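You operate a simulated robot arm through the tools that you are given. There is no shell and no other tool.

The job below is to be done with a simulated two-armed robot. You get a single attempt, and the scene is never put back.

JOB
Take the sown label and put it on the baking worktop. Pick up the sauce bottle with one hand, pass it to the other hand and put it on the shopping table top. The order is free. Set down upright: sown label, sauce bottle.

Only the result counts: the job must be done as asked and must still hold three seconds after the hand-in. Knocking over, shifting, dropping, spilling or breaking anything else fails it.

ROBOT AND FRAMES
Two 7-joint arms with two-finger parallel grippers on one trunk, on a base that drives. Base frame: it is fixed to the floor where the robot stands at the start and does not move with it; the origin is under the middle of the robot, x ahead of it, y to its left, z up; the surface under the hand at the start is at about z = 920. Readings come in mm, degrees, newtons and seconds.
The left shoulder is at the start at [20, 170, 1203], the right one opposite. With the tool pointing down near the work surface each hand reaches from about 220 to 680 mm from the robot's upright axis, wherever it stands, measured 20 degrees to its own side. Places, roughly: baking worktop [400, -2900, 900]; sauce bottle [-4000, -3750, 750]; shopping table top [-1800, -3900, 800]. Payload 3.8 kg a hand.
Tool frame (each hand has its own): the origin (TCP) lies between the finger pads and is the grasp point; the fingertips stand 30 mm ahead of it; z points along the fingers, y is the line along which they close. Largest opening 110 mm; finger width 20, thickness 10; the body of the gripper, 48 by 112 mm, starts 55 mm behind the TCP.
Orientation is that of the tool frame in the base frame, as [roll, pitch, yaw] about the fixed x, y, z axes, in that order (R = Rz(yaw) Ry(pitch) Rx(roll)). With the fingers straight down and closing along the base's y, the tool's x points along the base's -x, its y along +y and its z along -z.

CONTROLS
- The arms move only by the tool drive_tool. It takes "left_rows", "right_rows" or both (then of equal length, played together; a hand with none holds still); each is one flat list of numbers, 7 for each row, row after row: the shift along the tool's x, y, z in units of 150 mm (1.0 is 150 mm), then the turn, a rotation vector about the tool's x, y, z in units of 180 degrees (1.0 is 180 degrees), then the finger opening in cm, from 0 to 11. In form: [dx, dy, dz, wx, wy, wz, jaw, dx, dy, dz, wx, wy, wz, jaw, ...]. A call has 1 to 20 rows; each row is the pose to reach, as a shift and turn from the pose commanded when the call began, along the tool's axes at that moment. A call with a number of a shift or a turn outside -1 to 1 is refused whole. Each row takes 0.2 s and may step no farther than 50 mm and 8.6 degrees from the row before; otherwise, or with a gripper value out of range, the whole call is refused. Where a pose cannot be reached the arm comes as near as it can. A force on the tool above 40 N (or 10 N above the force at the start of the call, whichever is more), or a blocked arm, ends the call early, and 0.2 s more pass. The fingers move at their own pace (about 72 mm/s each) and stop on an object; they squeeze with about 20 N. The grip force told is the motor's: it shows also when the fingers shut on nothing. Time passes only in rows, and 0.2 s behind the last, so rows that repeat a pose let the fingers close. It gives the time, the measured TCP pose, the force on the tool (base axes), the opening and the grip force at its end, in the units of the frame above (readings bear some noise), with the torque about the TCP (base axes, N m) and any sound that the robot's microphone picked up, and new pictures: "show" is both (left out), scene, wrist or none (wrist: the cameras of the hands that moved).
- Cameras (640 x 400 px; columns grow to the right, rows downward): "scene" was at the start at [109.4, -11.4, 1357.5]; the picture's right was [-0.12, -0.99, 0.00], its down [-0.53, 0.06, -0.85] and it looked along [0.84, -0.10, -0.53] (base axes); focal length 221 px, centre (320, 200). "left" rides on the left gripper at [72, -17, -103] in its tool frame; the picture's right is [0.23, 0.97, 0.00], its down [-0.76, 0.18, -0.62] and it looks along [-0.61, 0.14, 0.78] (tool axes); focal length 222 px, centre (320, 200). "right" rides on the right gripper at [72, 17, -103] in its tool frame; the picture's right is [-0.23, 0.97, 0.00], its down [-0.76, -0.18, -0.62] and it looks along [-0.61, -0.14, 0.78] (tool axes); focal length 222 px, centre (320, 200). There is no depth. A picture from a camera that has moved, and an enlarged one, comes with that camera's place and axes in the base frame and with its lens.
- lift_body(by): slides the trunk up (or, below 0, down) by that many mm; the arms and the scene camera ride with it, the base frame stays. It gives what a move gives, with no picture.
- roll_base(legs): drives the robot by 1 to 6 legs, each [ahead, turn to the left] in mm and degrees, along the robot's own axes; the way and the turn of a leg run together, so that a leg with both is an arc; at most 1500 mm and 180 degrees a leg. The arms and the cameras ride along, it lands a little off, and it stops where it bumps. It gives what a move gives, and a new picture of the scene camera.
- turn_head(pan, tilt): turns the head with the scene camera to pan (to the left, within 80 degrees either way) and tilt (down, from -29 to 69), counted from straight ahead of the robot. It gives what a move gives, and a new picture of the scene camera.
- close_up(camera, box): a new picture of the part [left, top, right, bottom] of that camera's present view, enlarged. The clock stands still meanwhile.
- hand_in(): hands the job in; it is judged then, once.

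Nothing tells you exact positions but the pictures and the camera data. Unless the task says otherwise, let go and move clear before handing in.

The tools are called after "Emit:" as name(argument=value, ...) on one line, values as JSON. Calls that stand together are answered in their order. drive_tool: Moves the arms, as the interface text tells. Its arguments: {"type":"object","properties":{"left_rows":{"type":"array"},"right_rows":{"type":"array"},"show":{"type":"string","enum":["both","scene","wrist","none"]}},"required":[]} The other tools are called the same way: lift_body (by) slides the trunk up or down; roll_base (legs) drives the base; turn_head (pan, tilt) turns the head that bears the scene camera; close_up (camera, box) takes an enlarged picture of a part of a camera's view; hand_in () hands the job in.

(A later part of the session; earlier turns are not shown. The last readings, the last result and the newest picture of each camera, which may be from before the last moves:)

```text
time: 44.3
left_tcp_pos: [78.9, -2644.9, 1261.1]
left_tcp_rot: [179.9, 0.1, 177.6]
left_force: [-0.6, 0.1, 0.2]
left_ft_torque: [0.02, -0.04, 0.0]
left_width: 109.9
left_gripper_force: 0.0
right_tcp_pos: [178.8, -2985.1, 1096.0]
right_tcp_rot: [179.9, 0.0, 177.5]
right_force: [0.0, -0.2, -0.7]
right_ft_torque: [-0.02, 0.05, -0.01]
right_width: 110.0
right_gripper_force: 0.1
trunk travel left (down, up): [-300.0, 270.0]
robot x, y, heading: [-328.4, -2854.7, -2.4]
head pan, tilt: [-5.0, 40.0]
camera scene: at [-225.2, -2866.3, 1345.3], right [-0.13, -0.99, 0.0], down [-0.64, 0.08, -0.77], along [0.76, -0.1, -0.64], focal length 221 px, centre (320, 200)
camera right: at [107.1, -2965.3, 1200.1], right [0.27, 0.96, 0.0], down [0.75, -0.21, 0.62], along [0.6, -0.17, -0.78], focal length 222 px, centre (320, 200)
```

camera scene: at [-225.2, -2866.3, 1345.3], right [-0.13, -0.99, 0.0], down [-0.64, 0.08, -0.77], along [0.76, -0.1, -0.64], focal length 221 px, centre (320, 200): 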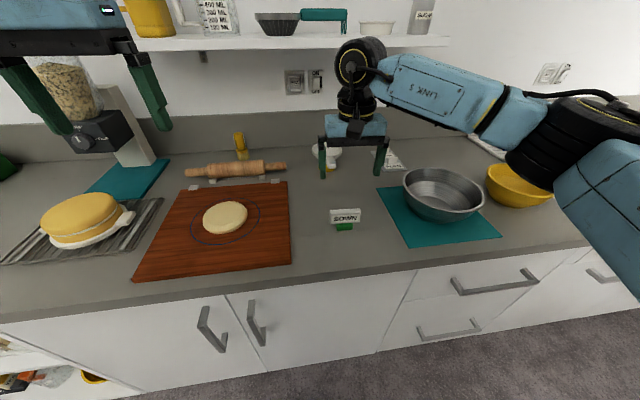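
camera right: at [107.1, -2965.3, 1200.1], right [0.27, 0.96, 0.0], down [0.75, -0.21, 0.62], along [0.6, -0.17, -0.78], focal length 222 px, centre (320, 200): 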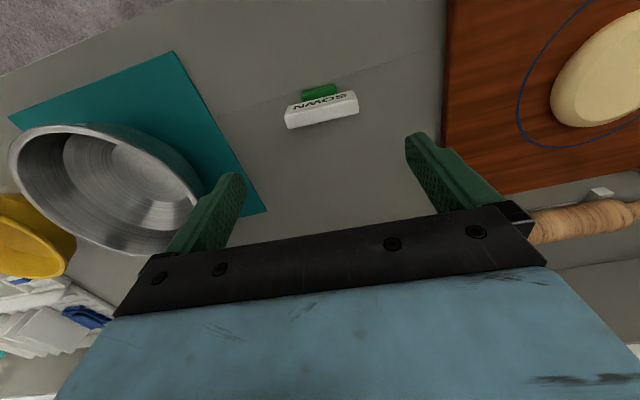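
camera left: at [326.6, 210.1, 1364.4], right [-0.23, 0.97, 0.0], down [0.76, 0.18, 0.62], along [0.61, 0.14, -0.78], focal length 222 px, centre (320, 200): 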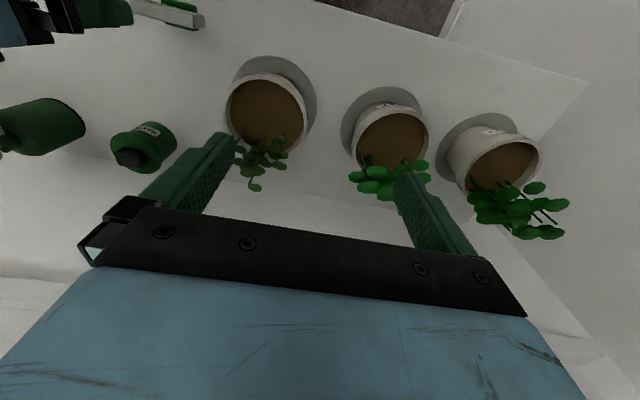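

The label stands upright on the worktop. I'll raise and retract the right hand, back into the aisle and turn right to look for the route to the bottle.

Emit:
drive_tool(right_rows=[0.1, 0, -0.3, 0, 0, 0, 11, 0.3, 0, -0.5, 0, 0, 0, 11, 0.55, 0, -0.7, 0, 0, 0, 11, 0.8, 0, -0.9, 0, 0, 0, 11], show="none")

Emit:
roll_base(legs=[[-260, 0], [0, -90]])

Emit:
turn_head(pan=-10, tilt=15)

Emit:
turn_head(pan=-60, tilt=15)

```text
time: 45.3
left_tcp_pos: [78.4, -2645.9, 1261.4]
left_tcp_rot: [-180.0, 0.1, 177.6]
left_force: [-1.0, 0.0, 0.4]
left_ft_torque: [0.02, -0.02, 0.02]
left_width: 109.8
left_gripper_force: 0.0
right_tcp_pos: [57.7, -2978.4, 1232.1]
right_tcp_rot: [180.0, 0.1, 177.5]
right_force: [-0.7, 0.3, -0.1]
right_ft_torque: [-0.04, -0.01, -0.06]
right_width: 110.0
right_gripper_force: 0.2
trunk travel left (down, up): [-300.0, 270.0]
robot x, y, heading: [-328.3, -2850.9, -2.3]
head pan, tilt: [-5.0, 40.0]
```

```text
time: 50.9
left_tcp_pos: [-378.0, -3248.4, 1260.4]
left_tcp_rot: [180.0, 0.0, 88.3]
left_force: [0.2, 0.7, -0.4]
left_ft_torque: [-0.03, 0.02, 0.0]
left_width: 110.0
left_gripper_force: 0.1
right_tcp_pos: [-711.4, -3231.7, 1231.4]
right_tcp_rot: [179.9, 0.0, 88.2]
right_force: [-0.2, 0.1, -0.3]
right_ft_torque: [0.01, 0.03, -0.01]
right_width: 110.2
right_gripper_force: 0.1
trunk travel left (down, up): [-300.0, 270.0]
robot x, y, heading: [-593.6, -2842.2, -91.8]
head pan, tilt: [-5.0, 40.0]
camera scene: at [-602.2, -2948.5, 1345.2], right [-0.99, 0.12, 0.0], down [0.08, 0.64, -0.77], along [-0.09, -0.76, -0.64], focal length 221 px, centre (320, 200)
```

scene: 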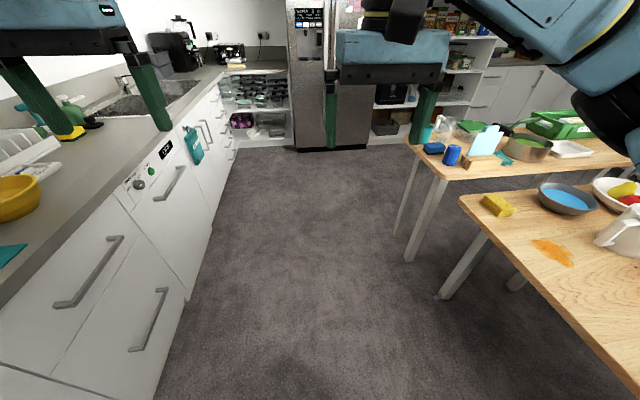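

```text
time: 51.8
left_tcp_pos: [-376.9, -3248.4, 1261.2]
left_tcp_rot: [-180.0, -0.1, 88.2]
left_force: [-0.6, -0.7, -0.4]
left_ft_torque: [-0.01, 0.03, 0.0]
left_width: 110.2
left_gripper_force: 0.0
right_tcp_pos: [-711.2, -3232.0, 1230.9]
right_tcp_rot: [-180.0, 0.0, 88.3]
right_force: [0.1, 0.8, 0.5]
right_ft_torque: [0.01, 0.0, 0.05]
right_width: 109.9
right_gripper_force: 0.0
trunk travel left (down, up): [-300.0, 270.0]
robot x, y, heading: [-590.0, -2842.5, -91.7]
head pan, tilt: [-10.0, 15.0]
camera scene: at [-611.1, -2955.6, 1384.7], right [-0.98, 0.2, 0.0], down [0.05, 0.25, -0.97], along [-0.2, -0.95, -0.26], focal length 221 px, centre (320, 200)
```

scene: 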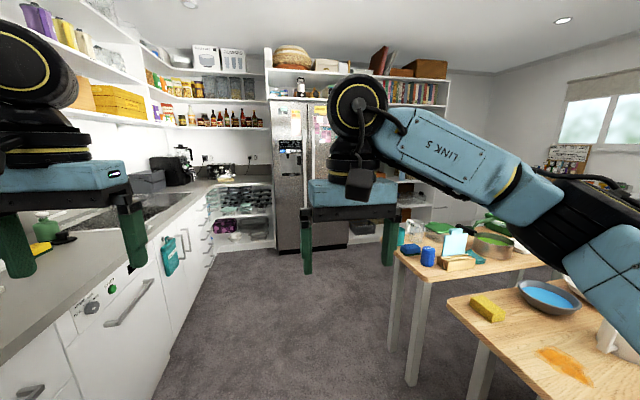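

```text
time: 53.0
left_tcp_pos: [-377.4, -3248.1, 1260.9]
left_tcp_rot: [-180.0, 0.1, 88.3]
left_force: [-0.2, 0.1, -0.5]
left_ft_torque: [-0.03, -0.01, 0.01]
left_width: 110.0
left_gripper_force: 0.0
right_tcp_pos: [-711.9, -3231.1, 1230.4]
right_tcp_rot: [-179.9, 0.1, 88.2]
right_force: [-0.2, -0.4, 0.2]
right_ft_torque: [-0.02, 0.0, -0.02]
right_width: 110.1
right_gripper_force: 0.0
trunk travel left (down, up): [-300.0, 270.0]
robot x, y, heading: [-594.3, -2841.7, -91.4]
head pan, tilt: [-60.0, 15.0]
camera scene: at [-674.3, -2908.4, 1384.8], right [-0.47, 0.88, 0.0], down [0.23, 0.12, -0.97], along [-0.85, -0.46, -0.26], focal length 221 px, centre (320, 200)
```

scene: 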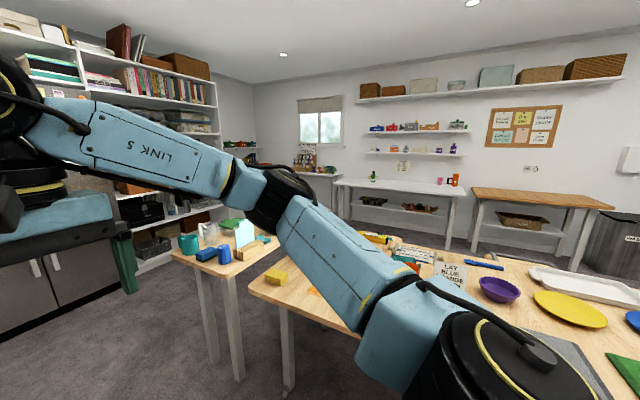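

The white table on the far wall holds a green bottle at about [-4000, -3750], which matches the sauce bottle's place. I'll zoom in on it and on the routes around the tables.

Emit:
close_up(camera="scene", box=[320, 145, 480, 245])

Emit:
close_up(camera="scene", box=[120, 130, 360, 280])

Emit:
turn_head(pan=-35, tilt=25)

```text
4.00 times, centred on (400, 195) of scene
camera zoom: at [-674.3, -2908.4, 1384.8], right [-0.47, 0.88, 0.0], down [0.23, 0.12, -0.97], along [-0.85, -0.46, -0.26], focal length 885 px, centre (0, 220)
```

zoom: 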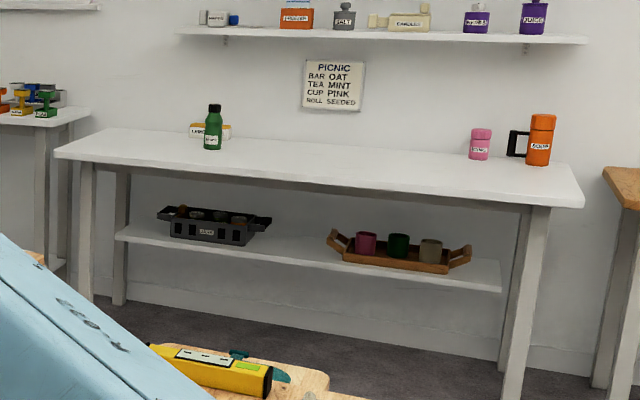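

```text
2.67 times, centred on (240, 205) of scene
camera zoom: at [-674.3, -2908.4, 1384.8], right [-0.47, 0.88, 0.0], down [0.23, 0.12, -0.97], along [-0.85, -0.46, -0.26], focal length 590 px, centre (533, 187)
```

zoom: 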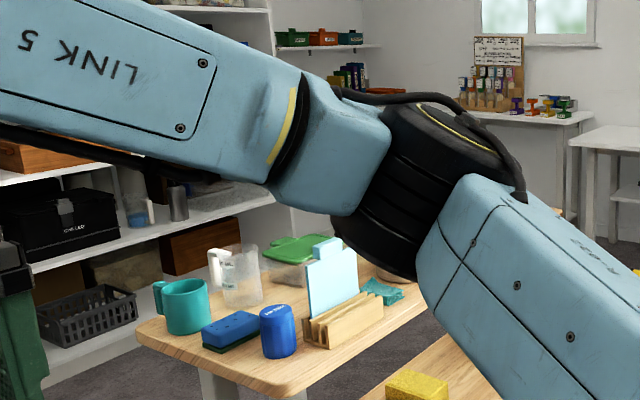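

```text
time: 53.9
left_tcp_pos: [-377.3, -3248.0, 1261.6]
left_tcp_rot: [-180.0, 0.0, 88.3]
left_force: [0.0, 0.3, 0.7]
left_ft_torque: [0.01, -0.02, 0.0]
left_width: 109.8
left_gripper_force: 0.1
right_tcp_pos: [-711.3, -3231.2, 1231.7]
right_tcp_rot: [-180.0, 0.0, 88.2]
right_force: [0.3, 0.3, 0.1]
right_ft_torque: [0.0, 0.0, 0.02]
right_width: 110.0
right_gripper_force: 0.2
trunk travel left (down, up): [-300.0, 270.0]
robot x, y, heading: [-591.2, -2841.3, -91.8]
head pan, tilt: [-35.0, 25.0]
camera scene: at [-647.2, -2937.9, 1368.6], right [-0.8, 0.6, 0.0], down [0.25, 0.34, -0.91], along [-0.54, -0.73, -0.42], focal length 221 px, centre (320, 200)
```

scene: 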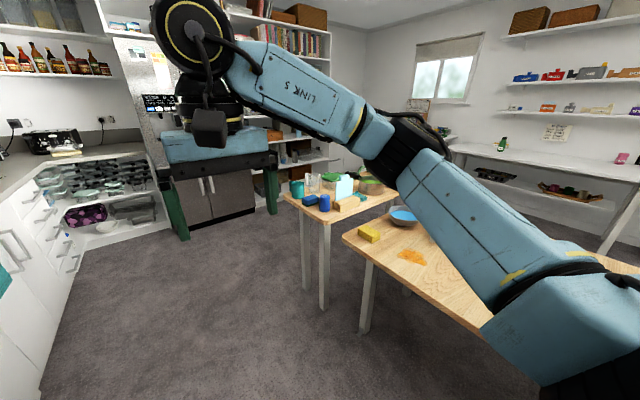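

The shopping table spans y≈-4080..-3725 from x≈-1240 onwards; behind it is a wide passage (shelves/fridge front at about y≈-5500). I'll drive down the aisle, turn right into that passage and look again.

Emit:
turn_head(pan=0, tilt=20)

Emit:
roll_base(legs=[[1500, 0], [380, 0], [0, -88]])

Emit:
turn_head(pan=40, tilt=20)

Emit:
turn_head(pan=-40, tilt=25)

```text
time: 54.9
left_tcp_pos: [-377.6, -3247.2, 1260.0]
left_tcp_rot: [179.9, 0.0, 88.3]
left_force: [0.0, 0.0, 0.1]
left_ft_torque: [-0.02, -0.01, -0.02]
left_width: 110.1
left_gripper_force: 0.1
right_tcp_pos: [-712.4, -3231.8, 1230.7]
right_tcp_rot: [180.0, 0.0, 88.2]
right_force: [-0.3, 0.1, -0.4]
right_ft_torque: [0.0, 0.01, 0.01]
right_width: 110.0
right_gripper_force: 0.0
trunk travel left (down, up): [-300.0, 270.0]
robot x, y, heading: [-587.8, -2845.3, -91.4]
head pan, tilt: [0.0, 20.0]
camera scene: at [-595.0, -2957.2, 1376.6], right [-1.0, 0.03, 0.0], down [0.01, 0.34, -0.94], along [-0.03, -0.94, -0.34], focal length 221 px, centre (320, 200)
```

scene: 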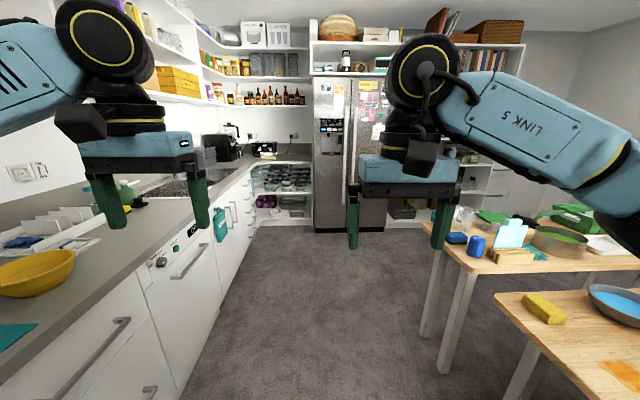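

```text
time: 68.2
left_tcp_pos: [-1051.3, -4968.3, 1260.9]
left_tcp_rot: [179.9, 0.1, -0.5]
left_force: [0.0, 0.0, 0.7]
left_ft_torque: [0.01, 0.0, 0.03]
left_width: 110.1
left_gripper_force: 0.0
right_tcp_pos: [-1042.1, -4633.8, 1231.4]
right_tcp_rot: [179.9, 0.0, -0.4]
right_force: [-0.8, 0.9, -0.3]
right_ft_torque: [-0.02, 0.01, 0.0]
right_width: 110.1
right_gripper_force: 0.1
trunk travel left (down, up): [-300.0, 270.0]
robot x, y, heading: [-647.6, -4747.6, 179.4]
head pan, tilt: [0.0, 20.0]
camera scene: at [-764.6, -4746.1, 1376.6], right [0.01, 1.0, 0.0], down [0.34, 0.0, -0.94], along [-0.94, 0.01, -0.34], focal length 221 px, centre (320, 200)
```

scene: 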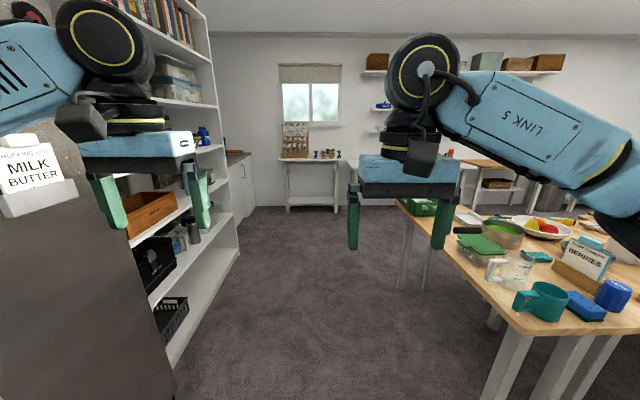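

```text
time: 69.3
left_tcp_pos: [-1050.5, -4969.2, 1261.0]
left_tcp_rot: [180.0, 0.0, -0.4]
left_force: [0.8, 0.2, 0.4]
left_ft_torque: [0.0, -0.01, 0.01]
left_width: 110.1
left_gripper_force: 0.1
right_tcp_pos: [-1042.4, -4633.7, 1230.4]
right_tcp_rot: [-179.9, -0.1, -0.5]
right_force: [-1.0, -0.9, -0.3]
right_ft_torque: [0.03, -0.01, 0.02]
right_width: 110.1
right_gripper_force: 0.0
trunk travel left (down, up): [-300.0, 270.0]
robot x, y, heading: [-649.4, -4743.1, 179.4]
head pan, tilt: [40.0, 20.0]
camera scene: at [-743.3, -4806.3, 1376.6], right [-0.64, 0.77, 0.0], down [0.26, 0.22, -0.94], along [-0.73, -0.6, -0.34], focal length 221 px, centre (320, 200)
```

scene: 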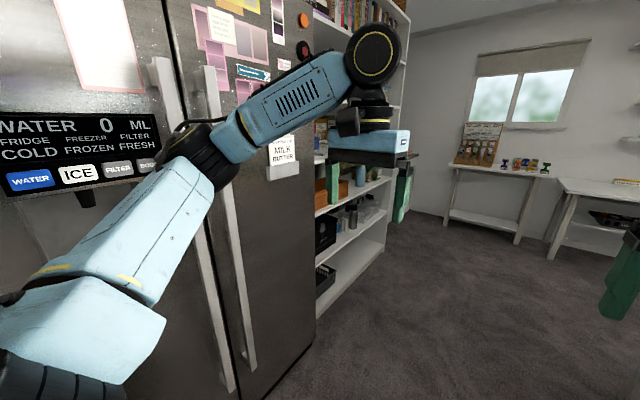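

```text
time: 70.8
left_tcp_pos: [-1051.4, -4969.5, 1261.9]
left_tcp_rot: [180.0, 0.0, -0.5]
left_force: [0.4, 0.2, 0.0]
left_ft_torque: [-0.01, 0.02, -0.02]
left_width: 110.0
left_gripper_force: 0.1
right_tcp_pos: [-1042.2, -4634.2, 1231.3]
right_tcp_rot: [-180.0, -0.1, -0.6]
right_force: [-0.5, -0.1, -0.7]
right_ft_torque: [-0.02, 0.0, 0.0]
right_width: 110.1
right_gripper_force: 0.1
trunk travel left (down, up): [-300.0, 270.0]
robot x, y, heading: [-652.3, -4747.2, 179.5]
head pan, tilt: [-40.0, 25.0]
camera scene: at [-741.5, -4687.4, 1368.6], right [0.65, 0.76, 0.0], down [0.32, -0.27, -0.91], along [-0.69, 0.59, -0.42], focal length 221 px, centre (320, 200)
```

scene: 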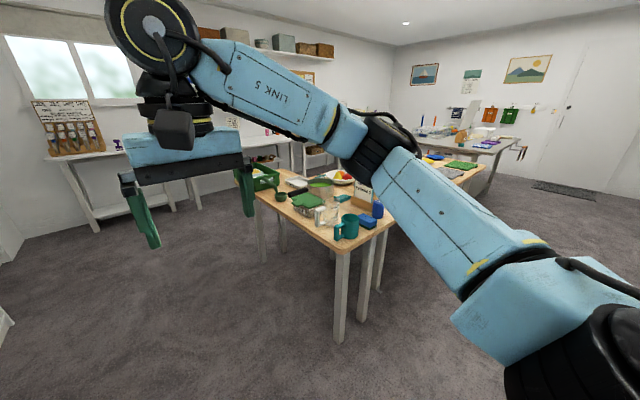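

The passage is clear. The shopping table spans about x -2245..-1240, y -4185..-3725. I'll zoom on its top to find free space, then drive on toward the white table.

Emit:
close_up(camera="scene", box=[230, 150, 420, 269])

Emit:
turn_head(pan=0, tilt=20)

Emit:
close_up(camera="scene", box=[380, 180, 640, 342])

Emit:
roll_base(legs=[[1500, 0], [500, 0]])

Emit:
turn_head(pan=-50, tilt=25)

Emit:
turn_head(pan=-80, tilt=30)

```text
3.36 times, centred on (325, 210) of scene
camera zoom: at [-741.5, -4687.4, 1368.6], right [0.65, 0.76, 0.0], down [0.32, -0.27, -0.91], along [-0.69, 0.59, -0.42], focal length 744 px, centre (303, 168)
```

zoom: 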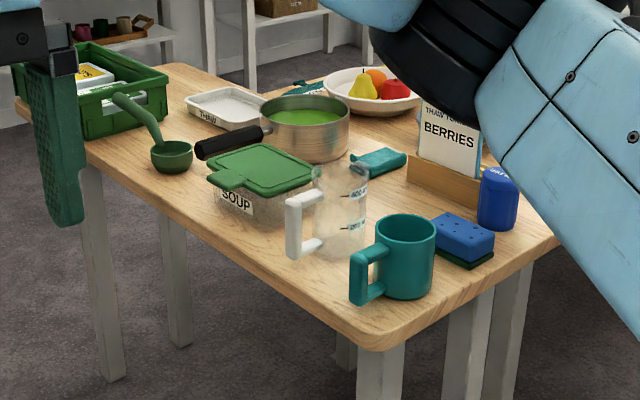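

```text
time: 71.9
left_tcp_pos: [-1050.7, -4969.8, 1261.0]
left_tcp_rot: [180.0, 0.0, -0.3]
left_force: [0.1, 0.0, -0.3]
left_ft_torque: [-0.04, 0.02, -0.04]
left_width: 109.9
left_gripper_force: 0.0
right_tcp_pos: [-1042.8, -4634.0, 1232.4]
right_tcp_rot: [180.0, 0.0, -0.5]
right_force: [-0.6, 0.1, -0.5]
right_ft_torque: [0.0, 0.0, -0.04]
right_width: 110.1
right_gripper_force: 0.1
trunk travel left (down, up): [-300.0, 270.0]
robot x, y, heading: [-651.6, -4745.1, 179.3]
head pan, tilt: [0.0, 20.0]
camera scene: at [-764.6, -4746.3, 1376.6], right [0.01, 1.0, 0.0], down [0.34, 0.0, -0.94], along [-0.94, 0.01, -0.34], focal length 221 px, centre (320, 200)
```

scene: 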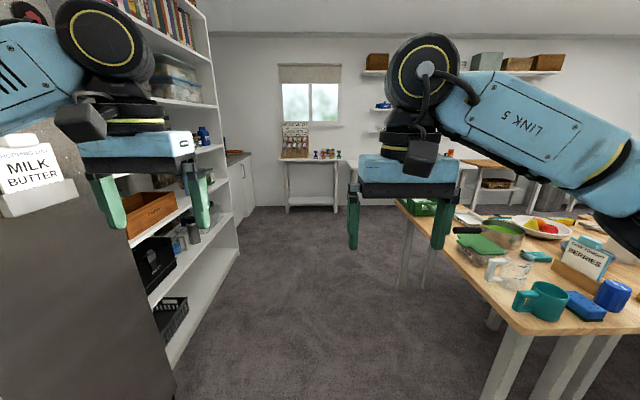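

```text
2.46 times, centred on (510, 261) of scene
camera zoom: at [-764.6, -4746.3, 1376.6], right [0.01, 1.0, 0.0], down [0.34, 0.0, -0.94], along [-0.94, 0.01, -0.34], focal length 544 px, centre (-148, 50)
```

zoom: 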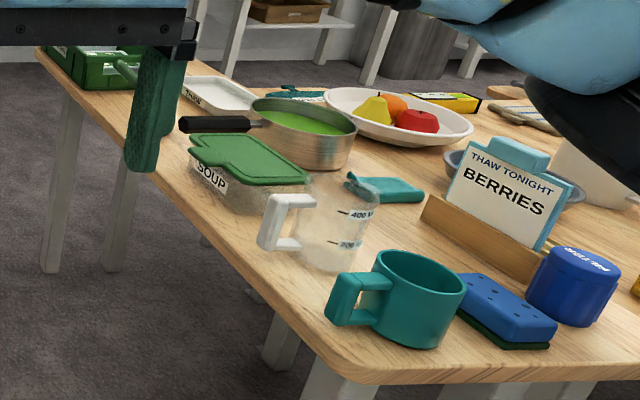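

```text
time: 81.8
left_tcp_pos: [-3049.0, -4963.9, 1260.7]
left_tcp_rot: [180.0, 0.1, -0.5]
left_force: [0.3, -0.1, 0.4]
left_ft_torque: [0.02, 0.01, -0.01]
left_width: 110.2
left_gripper_force: 0.2
right_tcp_pos: [-3038.8, -4630.2, 1230.4]
right_tcp_rot: [-180.0, 0.0, -0.6]
right_force: [-0.2, 0.8, 0.4]
right_ft_torque: [0.02, -0.02, 0.02]
right_width: 110.3
right_gripper_force: 0.0
trunk travel left (down, up): [-300.0, 270.0]
robot x, y, heading: [-2646.8, -4739.0, 179.1]
head pan, tilt: [0.0, 20.0]
camera scene: at [-2762.6, -4741.5, 1376.6], right [0.01, 1.0, 0.0], down [0.34, 0.0, -0.94], along [-0.94, 0.01, -0.34], focal length 221 px, centre (320, 200)
```

scene: 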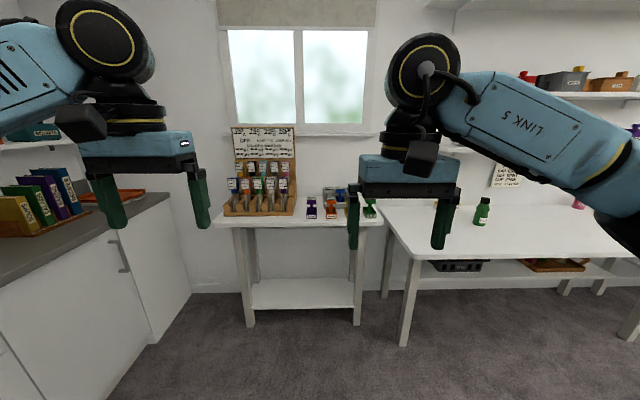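

```text
time: 83.0
left_tcp_pos: [-3049.4, -4963.5, 1261.6]
left_tcp_rot: [-180.0, 0.1, -0.5]
left_force: [0.5, 0.7, 0.0]
left_ft_torque: [0.01, 0.0, 0.05]
left_width: 110.1
left_gripper_force: 0.0
right_tcp_pos: [-3038.3, -4628.6, 1230.9]
right_tcp_rot: [-180.0, 0.0, -0.7]
right_force: [0.3, -0.2, 0.1]
right_ft_torque: [0.0, -0.01, 0.0]
right_width: 110.1
right_gripper_force: 0.0
trunk travel left (down, up): [-300.0, 270.0]
robot x, y, heading: [-2649.0, -4740.4, 179.6]
head pan, tilt: [-50.0, 25.0]
camera scene: at [-2727.5, -4671.4, 1368.6], right [0.77, 0.64, 0.0], down [0.27, -0.33, -0.91], along [-0.58, 0.7, -0.42], focal length 221 px, centre (320, 200)
```

scene: 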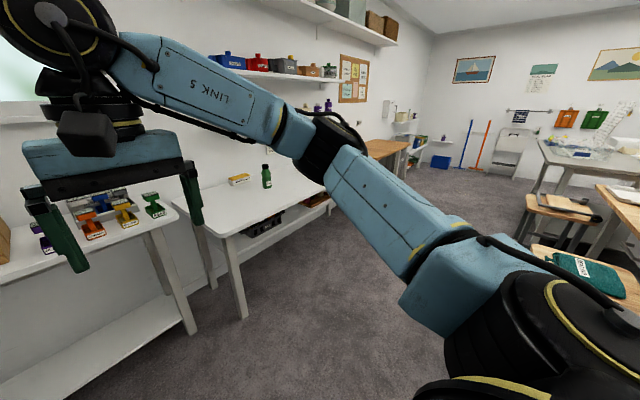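

```text
time: 84.0
left_tcp_pos: [-3048.8, -4963.7, 1261.7]
left_tcp_rot: [180.0, 0.1, -0.4]
left_force: [-0.3, -0.3, 0.2]
left_ft_torque: [0.02, 0.01, -0.04]
left_width: 110.0
left_gripper_force: 0.0
right_tcp_pos: [-3039.5, -4629.3, 1230.4]
right_tcp_rot: [179.9, -0.1, -0.6]
right_force: [1.0, 0.7, -0.2]
right_ft_torque: [0.01, 0.03, -0.02]
right_width: 109.7
right_gripper_force: 0.1
trunk travel left (down, up): [-300.0, 270.0]
robot x, y, heading: [-2642.9, -4743.9, 179.8]
head pan, tilt: [-80.0, 30.0]
camera scene: at [-2683.8, -4653.3, 1360.6], right [0.99, 0.16, 0.0], down [0.08, -0.49, -0.87], along [-0.14, 0.85, -0.5], focal length 221 px, centre (320, 200)
```

scene: 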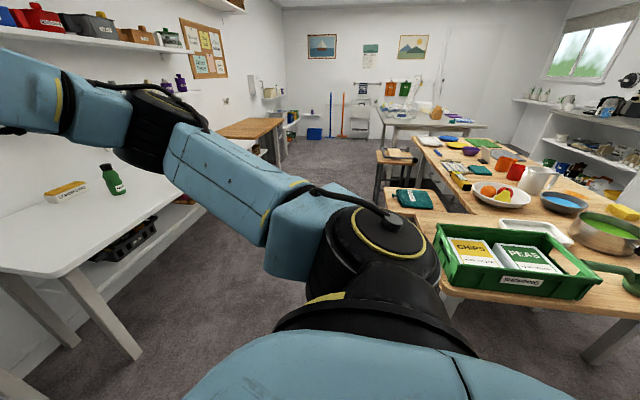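

The shopping table (with the SHOPPING basket) ends near x≈-2245; the white table's front edge is at x≈-3666 with the sauce bottle at about [-4035, -3735]. I'll drive around to stand in front of the bottle facing -x.

Emit:
turn_head(pan=0, tilt=30)

Emit:
roll_base(legs=[[255, 0], [0, -89.7], [850, 0], [0, 90]])

```text
time: 85.5
left_tcp_pos: [-3048.8, -4963.0, 1261.7]
left_tcp_rot: [-180.0, 0.0, -0.4]
left_force: [-0.5, 0.0, 0.2]
left_ft_torque: [-0.04, -0.01, 0.01]
left_width: 109.9
left_gripper_force: 0.2
right_tcp_pos: [-3038.4, -4629.5, 1230.8]
right_tcp_rot: [-179.9, 0.0, -0.6]
right_force: [-0.3, -0.5, 0.2]
right_ft_torque: [0.01, -0.04, -0.01]
right_width: 109.8
right_gripper_force: 0.1
trunk travel left (down, up): [-300.0, 270.0]
robot x, y, heading: [-2648.8, -4742.0, 179.4]
head pan, tilt: [0.0, 30.0]
camera scene: at [-2759.4, -4741.5, 1360.6], right [0.01, 1.0, 0.0], down [0.5, -0.01, -0.87], along [-0.87, 0.01, -0.5], focal length 221 px, centre (320, 200)
```

scene: 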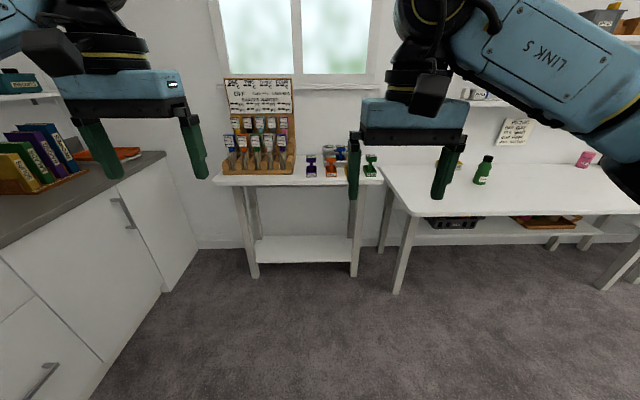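

```text
time: 99.1
left_tcp_pos: [-3298.5, -4101.0, 1260.9]
left_tcp_rot: [179.9, 0.0, -1.6]
left_force: [-0.4, -0.1, -0.5]
left_ft_torque: [-0.02, -0.01, 0.0]
left_width: 109.9
left_gripper_force: 0.0
right_tcp_pos: [-3281.5, -3766.5, 1231.2]
right_tcp_rot: [180.0, 0.0, -1.7]
right_force: [-1.0, 0.1, 0.0]
right_ft_torque: [0.02, 0.01, 0.04]
right_width: 110.2
right_gripper_force: 0.1
trunk travel left (down, up): [-300.0, 270.0]
robot x, y, heading: [-2890.4, -3888.0, 178.5]
head pan, tilt: [0.0, 30.0]
camera scene: at [-3004.4, -3884.2, 1360.6], right [0.03, 1.0, 0.0], down [0.5, -0.01, -0.87], along [-0.87, 0.02, -0.5], focal length 221 px, centre (320, 200)
```

scene: 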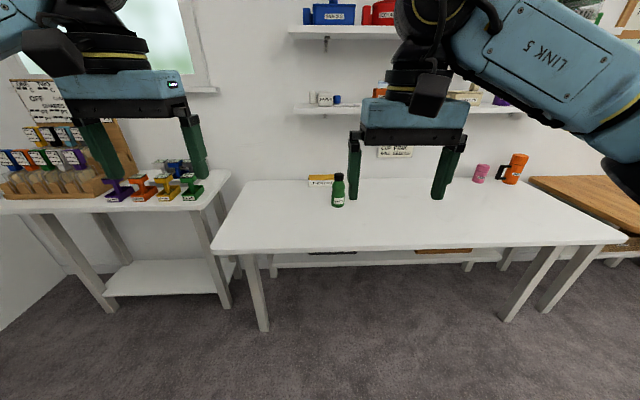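

The bottle reads at about [-4000, -3760] now. I'll roll forward 440 mm to about 330 mm from the table edge and take a better look.

Emit:
roll_base(legs=[[440, 1]])

Emit:
close_up(camera="scene", box=[270, 130, 430, 230])

Emit:
close_up(camera="right", box=[0, 0, 640, 400])

```text
time: 101.8
left_tcp_pos: [-3734.0, -4103.7, 1260.0]
left_tcp_rot: [180.0, 0.0, -0.2]
left_force: [-0.8, 0.6, 0.4]
left_ft_torque: [0.02, 0.0, 0.03]
left_width: 110.1
left_gripper_force: 0.0
right_tcp_pos: [-3726.7, -3769.4, 1230.8]
right_tcp_rot: [180.0, 0.0, -0.3]
right_force: [-0.8, 0.5, -0.6]
right_ft_torque: [0.02, -0.03, -0.01]
right_width: 110.1
right_gripper_force: 0.0
trunk travel left (down, up): [-300.0, 270.0]
robot x, y, heading: [-3332.2, -3877.8, 180.0]
head pan, tilt: [0.0, 30.0]
camera scene: at [-3446.1, -3879.3, 1360.5], right [0.0, 1.0, 0.0], down [0.5, 0.0, -0.87], along [-0.87, 0.0, -0.5], focal length 221 px, centre (320, 200)
```

scene: 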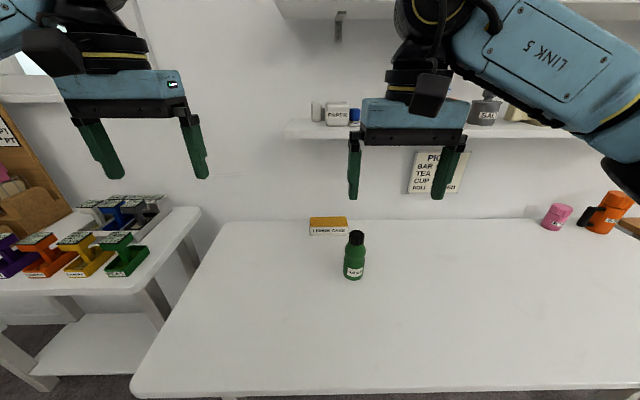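

```text
4.00 times, centred on (350, 180) of scene
camera zoom: at [-3446.1, -3879.3, 1360.5], right [0.0, 1.0, 0.0], down [0.5, 0.0, -0.87], along [-0.87, 0.0, -0.5], focal length 885 px, centre (200, 280)
```

zoom: 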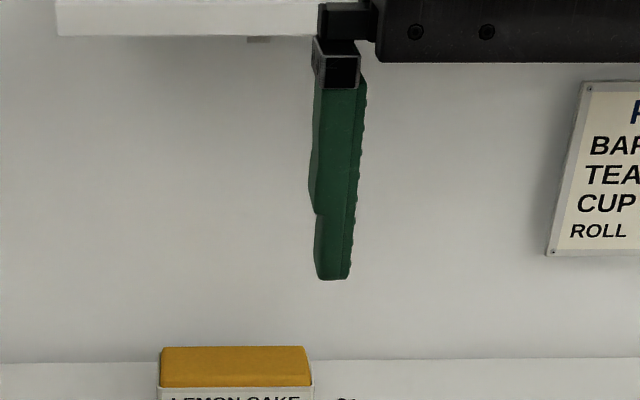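

```text
1.00 times, centred on (320, 200) of right (not enlarged: the box is as wide or as high as the picture)
camera zoom: at [-3654.9, -3785.5, 1335.2], right [-0.23, -0.97, 0.0], down [-0.76, 0.18, 0.62], along [-0.61, 0.14, -0.78], focal length 222 px, centre (320, 200)
```

zoom: 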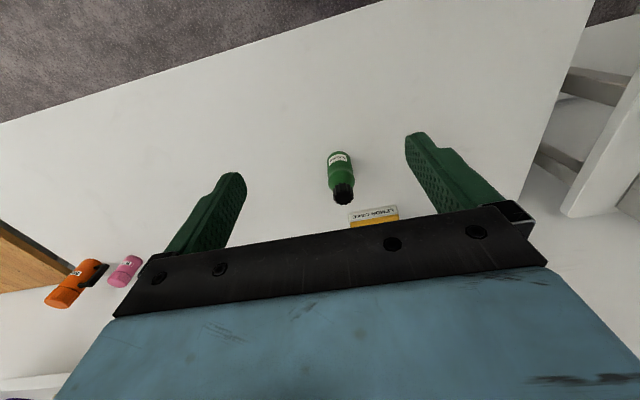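

Emit:
close_up(camera="scene", box=[300, 210, 420, 285])

Emit:
close_up(camera="right", box=[290, 140, 410, 215])

```text
5.33 times, centred on (360, 248) of scene
camera zoom: at [-3446.1, -3879.3, 1360.5], right [0.0, 1.0, 0.0], down [0.5, 0.0, -0.87], along [-0.87, 0.0, -0.5], focal length 1180 px, centre (107, -53)
```

zoom: 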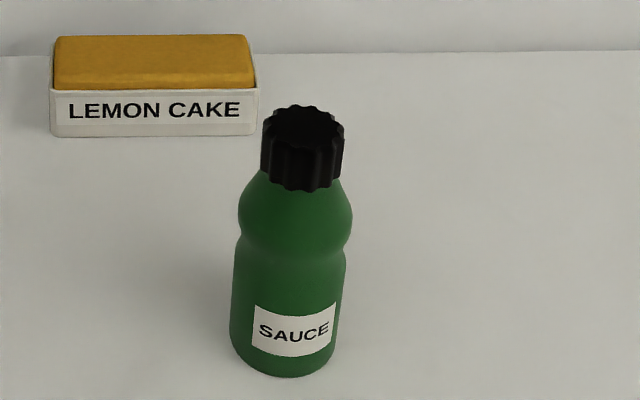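

```text
5.33 times, centred on (350, 178) of right
camera zoom: at [-3654.9, -3785.5, 1335.2], right [-0.23, -0.97, 0.0], down [-0.76, 0.18, 0.62], along [-0.61, 0.14, -0.78], focal length 1185 px, centre (160, 320)
```

zoom: 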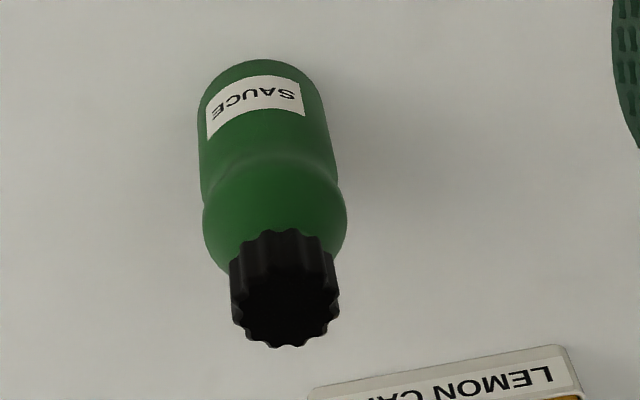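

The bottle stands about [-3972, -3771], roughly 68 mm across and 180 mm tall, on a table at z≈760. My plan: the right hand takes the lower body from the front with the tool tilted 30° below horizontal, later the left hand takes the cap from above. First I tilt the right tool.

Emit:
drive_tool(right_rows=[0, 0, 0, 0, -0.042, 0, 11, 0, 0, 0, 0, -0.084, 0, 11, 0, 0, 0, 0, -0.126, 0, 11, 0, 0, 0, 0, -0.168, 0, 11, 0, 0, 0, 0, -0.21, 0, 11, 0, 0, 0, 0, -0.252, 0, 11, 0, 0, 0, 0, -0.294, 0, 11, 0, 0, 0, 0, -0.333, 0, 11, 0, 0, 0, 0, -0.333, 0, 11])

```text
time: 103.8
left_tcp_pos: [-3733.1, -4102.7, 1259.9]
left_tcp_rot: [180.0, 0.0, -0.3]
left_force: [0.2, 0.0, 0.5]
left_ft_torque: [-0.03, 0.0, -0.01]
left_width: 109.9
left_gripper_force: 0.1
right_tcp_pos: [-3725.6, -3767.2, 1231.4]
right_tcp_rot: [179.8, 60.1, -0.4]
right_force: [0.4, -0.3, -0.1]
right_ft_torque: [0.0, -0.02, -0.03]
right_width: 110.3
right_gripper_force: 0.1
trunk travel left (down, up): [-300.0, 270.0]
robot x, y, heading: [-3334.9, -3882.1, 179.8]
head pan, tilt: [0.0, 30.0]
camera scene: at [-3445.6, -3879.3, 1360.6], right [0.0, 1.0, 0.0], down [0.5, 0.0, -0.87], along [-0.87, 0.0, -0.5], focal length 221 px, centre (320, 200)
camera right: at [-3600.6, -3785.2, 1220.4], right [-0.12, -0.97, 0.2], down [0.16, 0.18, 0.97], along [-0.98, 0.15, 0.14], focal length 222 px, centre (320, 200)
```

scene: 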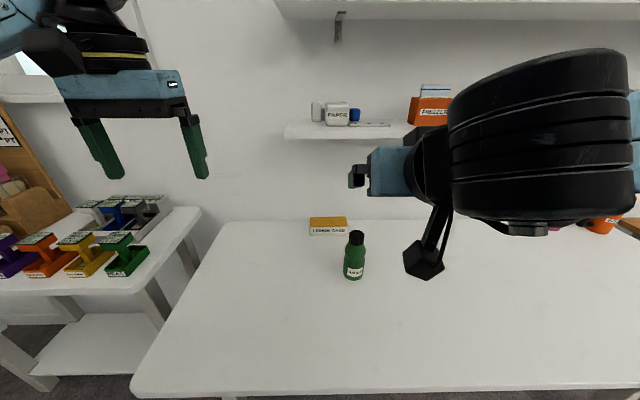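
right: 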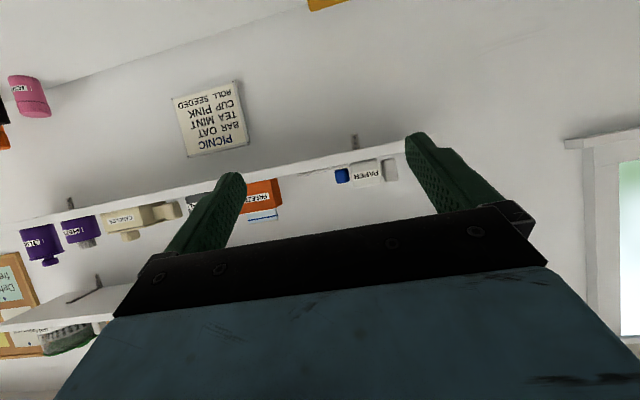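

The tilt works. I'll lower and advance in front of the bottle in stages.

Emit:
drive_tool(right_rows=[0.157, 0.007, 0.177, 0, 0, 0, 11, 0.313, 0.014, 0.353, 0, 0, 0, 11, 0.47, 0.02, 0.53, 0, 0, 0, 11, 0.627, 0.027, 0.707, 0, 0, 0, 11], show="none")

Emit:
drive_tool(right_rows=[0.157, 0, 0.177, 0, 0, 0, 11, 0.313, 0, 0.353, 0, 0, 0, 11, 0.47, 0, 0.53, 0, 0, 0, 11, 0.627, 0, 0.707, 0, 0, 0, 11])

```text
time: 104.8
left_tcp_pos: [-3733.1, -4103.8, 1260.8]
left_tcp_rot: [180.0, 0.0, -0.2]
left_force: [-0.1, 0.7, 0.1]
left_ft_torque: [-0.03, 0.02, -0.02]
left_width: 109.9
left_gripper_force: 0.0
right_tcp_pos: [-3771.0, -3771.9, 1095.9]
right_tcp_rot: [179.9, 60.1, -0.3]
right_force: [-0.6, -0.5, 0.0]
right_ft_torque: [0.0, 0.0, 0.01]
right_width: 109.9
right_gripper_force: 0.0
trunk travel left (down, up): [-300.0, 270.0]
robot x, y, heading: [-3336.1, -3880.3, 179.6]
head pan, tilt: [0.0, 30.0]
```

```text
time: 105.8
left_tcp_pos: [-3734.7, -4104.2, 1260.6]
left_tcp_rot: [180.0, 0.0, -0.2]
left_force: [0.2, 0.2, 0.2]
left_ft_torque: [0.01, 0.02, -0.01]
left_width: 110.1
left_gripper_force: 0.1
right_tcp_pos: [-3815.2, -3773.5, 963.0]
right_tcp_rot: [179.9, 60.0, -0.4]
right_force: [0.2, -0.3, 0.3]
right_ft_torque: [-0.01, 0.03, 0.02]
right_width: 110.3
right_gripper_force: 0.0
trunk travel left (down, up): [-300.0, 270.0]
robot x, y, heading: [-3336.4, -3879.4, 179.6]
head pan, tilt: [0.0, 30.0]
camera scene: at [-3445.8, -3880.0, 1360.6], right [0.0, 1.0, 0.0], down [0.5, 0.0, -0.87], along [-0.87, 0.0, -0.5], focal length 221 px, centre (320, 200)
camera right: at [-3690.5, -3791.3, 952.3], right [-0.12, -0.97, 0.2], down [0.16, 0.18, 0.97], along [-0.98, 0.15, 0.13], focal length 222 px, centre (320, 200)
```

scene: 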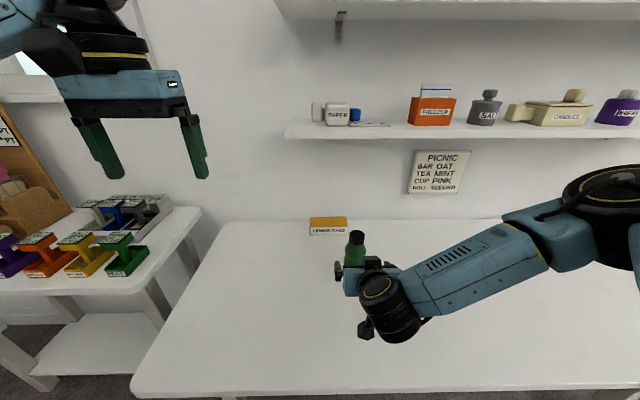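
right: 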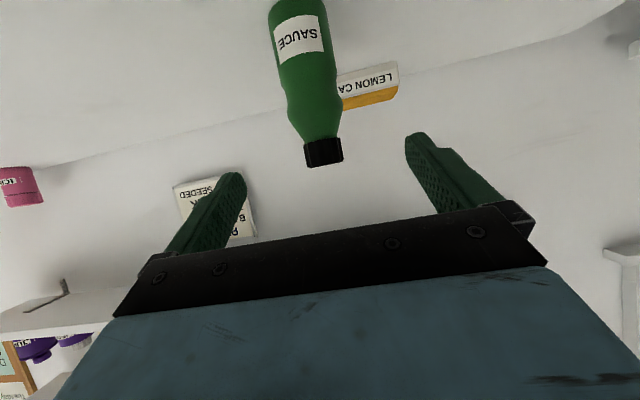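

Side view: cap top z≈944, cap bottom ≈917, bottle y≈-3767. I'll go down to z≈828 in front of it.

Emit:
drive_tool(right_rows=[0.157, -0.01, 0.177, 0, 0, 0, 11, 0.313, -0.02, 0.353, 0, 0, 0, 11, 0.47, -0.03, 0.53, 0, 0, 0, 11, 0.627, -0.035, 0.707, 0, 0, 0, 11, 0.627, -0.035, 0.707, 0, 0, 0, 11])

```text
time: 107.0
left_tcp_pos: [-3734.0, -4103.0, 1261.0]
left_tcp_rot: [-180.0, 0.0, -0.1]
left_force: [-0.5, 0.5, 0.5]
left_ft_torque: [-0.01, -0.03, 0.01]
left_width: 109.9
left_gripper_force: 0.0
right_tcp_pos: [-3868.0, -3791.1, 839.1]
right_tcp_rot: [-179.1, 59.3, -0.3]
right_force: [0.5, 0.0, -0.5]
right_ft_torque: [0.0, 0.04, 0.02]
right_width: 110.0
right_gripper_force: 0.0
right hand out of reach, approached as far as the arm can: row 3, 4, 5
trunk travel left (down, up): [-300.0, 270.0]
robot x, y, heading: [-3334.5, -3878.6, 179.9]
head pan, tilt: [0.0, 30.0]
camera scene: at [-3445.3, -3879.3, 1360.6], right [0.01, 1.0, 0.0], down [0.5, 0.0, -0.87], along [-0.87, 0.0, -0.5], focal length 221 px, centre (320, 200)
camera right: at [-3742.5, -3809.7, 830.3], right [-0.13, -0.97, 0.19], down [0.15, 0.17, 0.97], along [-0.98, 0.16, 0.12], focal length 222 px, centre (320, 200)
```

scene: 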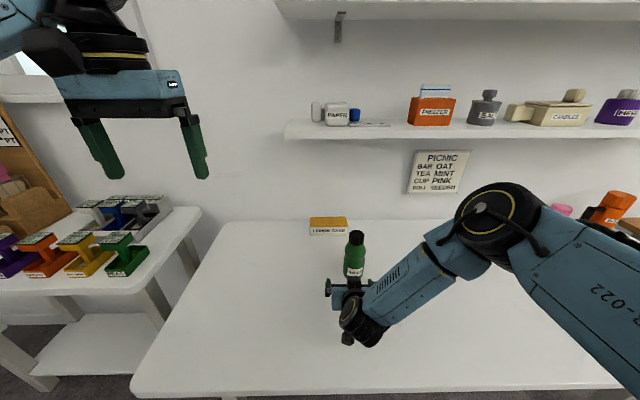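
right: 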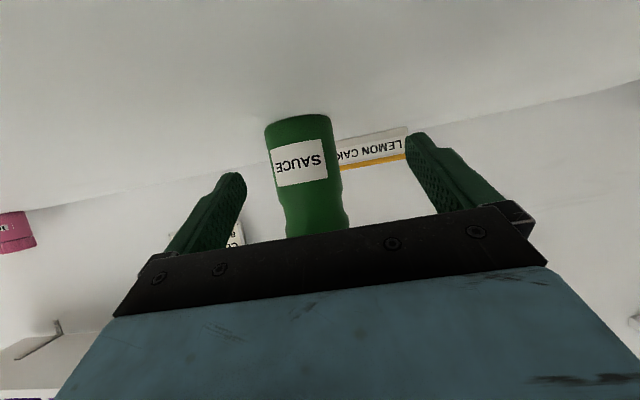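

That pose is beyond the arm's reach from this height. I'll raise the hand, then lower the trunk 200 mm for better geometry.

Emit:
drive_tool(right_rows=[-0.2, 0, -0.12, 0, 0, 0, 11, -0.42, 0, -0.25, 0, 0, 0, 11, -0.65, 0, -0.38, 0, 0, 0, 11, -0.866, 0, -0.5, 0, 0, 0, 11], show="none")

Emit:
drive_tool(right_rows=[-0.15, 0, -0.15, 0, 0, 0, 11, -0.3, 0, -0.3, 0, 0, 0, 11], show="none")

Emit:
lift_body(by=-150)

```text
time: 108.0
left_tcp_pos: [-3732.4, -4102.8, 1260.7]
left_tcp_rot: [-180.0, 0.0, -0.2]
left_force: [-0.5, 0.9, -0.6]
left_ft_torque: [0.0, 0.0, 0.01]
left_width: 110.4
left_gripper_force: 0.0
right_tcp_pos: [-3864.6, -3790.2, 993.2]
right_tcp_rot: [179.9, 60.0, -0.3]
right_force: [0.9, 1.2, -0.7]
right_ft_torque: [0.02, -0.03, 0.02]
right_width: 110.2
right_gripper_force: 0.0
trunk travel left (down, up): [-300.0, 270.0]
robot x, y, heading: [-3335.3, -3881.5, 179.5]
head pan, tilt: [0.0, 30.0]
```

```text
time: 108.6
left_tcp_pos: [-3733.0, -4103.0, 1261.1]
left_tcp_rot: [-180.0, 0.0, -0.2]
left_force: [0.4, -0.1, -0.4]
left_ft_torque: [-0.03, 0.02, -0.02]
left_width: 110.1
left_gripper_force: 0.0
right_tcp_pos: [-3848.8, -3789.3, 1052.9]
right_tcp_rot: [-179.8, 60.0, -0.2]
right_force: [-0.3, -1.0, 0.3]
right_ft_torque: [-0.01, -0.03, 0.01]
right_width: 110.2
right_gripper_force: 0.1
trunk travel left (down, up): [-300.0, 270.0]
robot x, y, heading: [-3333.8, -3882.8, 179.6]
head pan, tilt: [0.0, 30.0]
```

```text
time: 110.3
left_tcp_pos: [-3733.5, -4102.1, 1111.7]
left_tcp_rot: [-179.9, 0.0, -0.3]
left_force: [-0.1, 0.0, 0.4]
left_ft_torque: [-0.01, -0.01, 0.0]
left_width: 110.3
left_gripper_force: 0.0
right_tcp_pos: [-3851.0, -3789.3, 903.3]
right_tcp_rot: [179.9, 60.0, -0.3]
right_force: [-0.8, 0.3, 0.2]
right_ft_torque: [-0.03, 0.01, 0.02]
right_width: 109.8
right_gripper_force: 0.1
trunk travel left (down, up): [-150.0, 420.0]
robot x, y, heading: [-3336.0, -3876.2, 179.9]
head pan, tilt: [0.0, 30.0]
```

Lower another 70 mm and check the view.

Emit:
lift_body(by=-70)

Emit:
drive_tool(right_rows=[0, -0.07, 0, 0, 0, 0, 11, 0, -0.14, 0, 0, 0, 0, 11, 0, -0.14, 0, 0, 0, 0, 11])

```text
time: 111.4
left_tcp_pos: [-3733.4, -4102.5, 1041.7]
left_tcp_rot: [-179.9, 0.1, -0.1]
left_force: [0.3, 0.0, 0.7]
left_ft_torque: [-0.02, -0.02, 0.0]
left_width: 110.0
left_gripper_force: 0.1
right_tcp_pos: [-3850.3, -3789.3, 833.0]
right_tcp_rot: [179.9, 60.0, -0.3]
right_force: [-0.7, 0.5, 0.1]
right_ft_torque: [0.02, -0.02, -0.02]
right_width: 110.2
right_gripper_force: 0.0
trunk travel left (down, up): [-80.0, 490.0]
robot x, y, heading: [-3332.0, -3879.5, 179.5]
head pan, tilt: [0.0, 30.0]
```

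```text
time: 112.2
left_tcp_pos: [-3732.3, -4103.1, 1041.3]
left_tcp_rot: [-180.0, 0.1, -0.2]
left_force: [0.0, -1.2, 0.0]
left_ft_torque: [-0.05, 0.01, 0.0]
left_width: 110.1
left_gripper_force: 0.0
right_tcp_pos: [-3848.7, -3767.1, 832.2]
right_tcp_rot: [-180.0, 60.1, -0.3]
right_force: [-0.1, 0.0, -0.7]
right_ft_torque: [0.03, 0.0, -0.04]
right_width: 110.1
right_gripper_force: 0.0
trunk travel left (down, up): [-80.0, 490.0]
robot x, y, heading: [-3331.5, -3881.4, 179.5]
head pan, tilt: [0.0, 30.0]
camera scene: at [-3445.5, -3879.3, 1140.6], right [0.0, 1.0, 0.0], down [0.5, 0.0, -0.87], along [-0.87, 0.0, -0.5], focal length 221 px, centre (320, 200)
camera right: at [-3724.9, -3784.9, 822.8], right [-0.12, -0.97, 0.2], down [0.16, 0.18, 0.97], along [-0.98, 0.15, 0.13], focal length 222 px, centre (320, 200)
```

scene: 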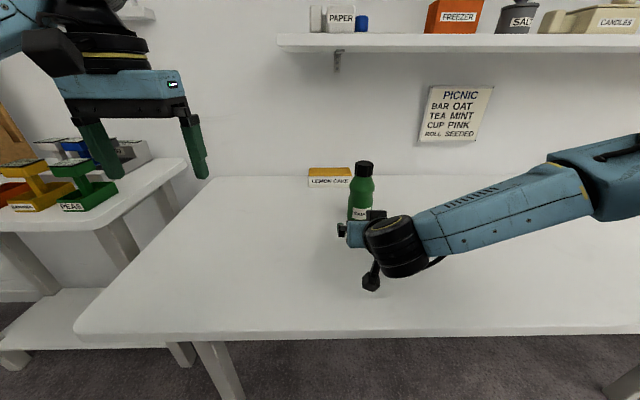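
right: 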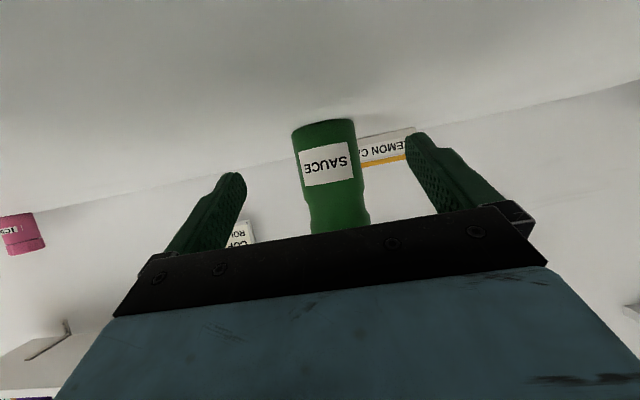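

Now aligned at y≈-3768. I'll advance 80 mm with the open fingers around the bottle and check.

Emit:
drive_tool(right_rows=[-0.07, 0.01, 0.12, 0, 0, 0, 11, -0.14, 0.01, 0.24, 0, 0, 0, 11, -0.21, 0.01, 0.36, 0, 0, 0, 11, -0.267, 0.01, 0.462, 0, 0, 0, 11, -0.267, 0.01, 0.462, 0, 0, 0, 11])

Emit:
close_up(camera="scene", box=[300, 140, 460, 240])

```text
time: 113.4
left_tcp_pos: [-3733.7, -4102.7, 1041.8]
left_tcp_rot: [-180.0, -0.1, -0.2]
left_force: [-0.3, -0.1, 0.6]
left_ft_torque: [-0.01, 0.04, 0.0]
left_width: 110.2
left_gripper_force: 0.1
right_tcp_pos: [-3929.7, -3769.2, 833.8]
right_tcp_rot: [179.9, 60.0, -0.3]
right_force: [0.0, 0.2, -0.2]
right_ft_torque: [0.03, 0.02, 0.01]
right_width: 109.9
right_gripper_force: 0.1
trunk travel left (down, up): [-80.0, 490.0]
robot x, y, heading: [-3337.1, -3877.8, 179.8]
head pan, tilt: [0.0, 30.0]
camera scene: at [-3445.5, -3879.3, 1140.6], right [0.0, 1.0, 0.0], down [0.5, 0.0, -0.87], along [-0.87, 0.0, -0.5], focal length 221 px, centre (320, 200)
camera right: at [-3804.5, -3786.7, 822.6], right [-0.12, -0.97, 0.2], down [0.16, 0.18, 0.97], along [-0.98, 0.15, 0.13], focal length 222 px, centre (320, 200)
```

scene: 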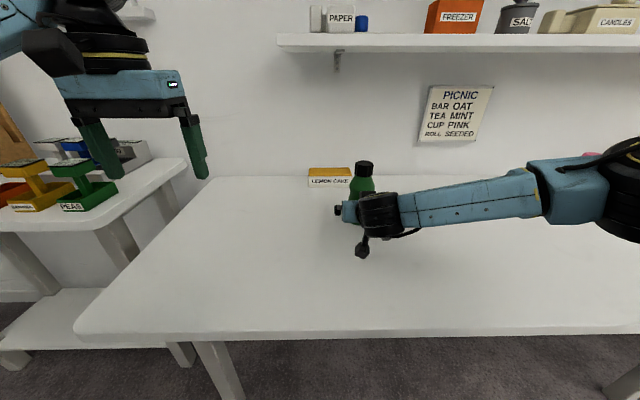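
right: 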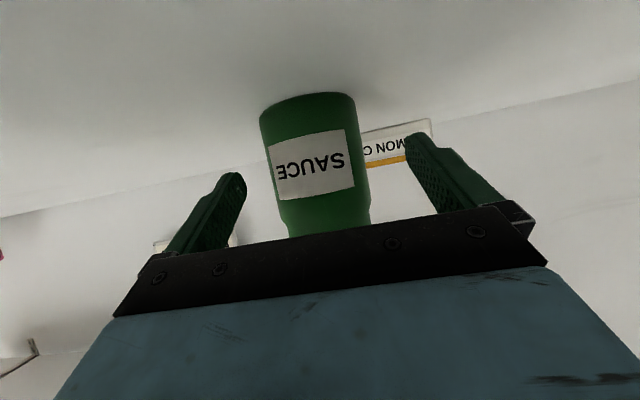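

```text
4.00 times, centred on (380, 190) of scene
camera zoom: at [-3445.5, -3879.3, 1140.6], right [0.0, 1.0, 0.0], down [0.5, 0.0, -0.87], along [-0.87, 0.0, -0.5], focal length 885 px, centre (80, 240)
```

zoom: 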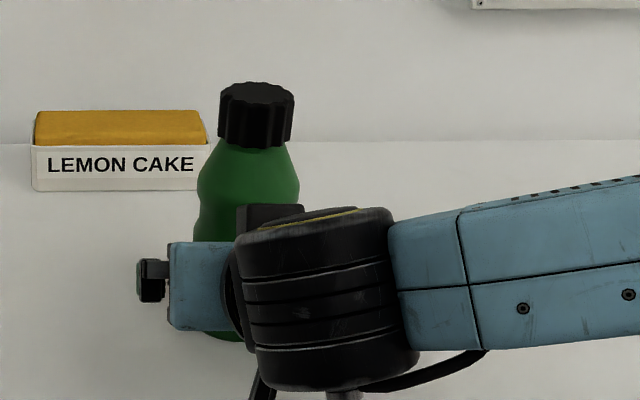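

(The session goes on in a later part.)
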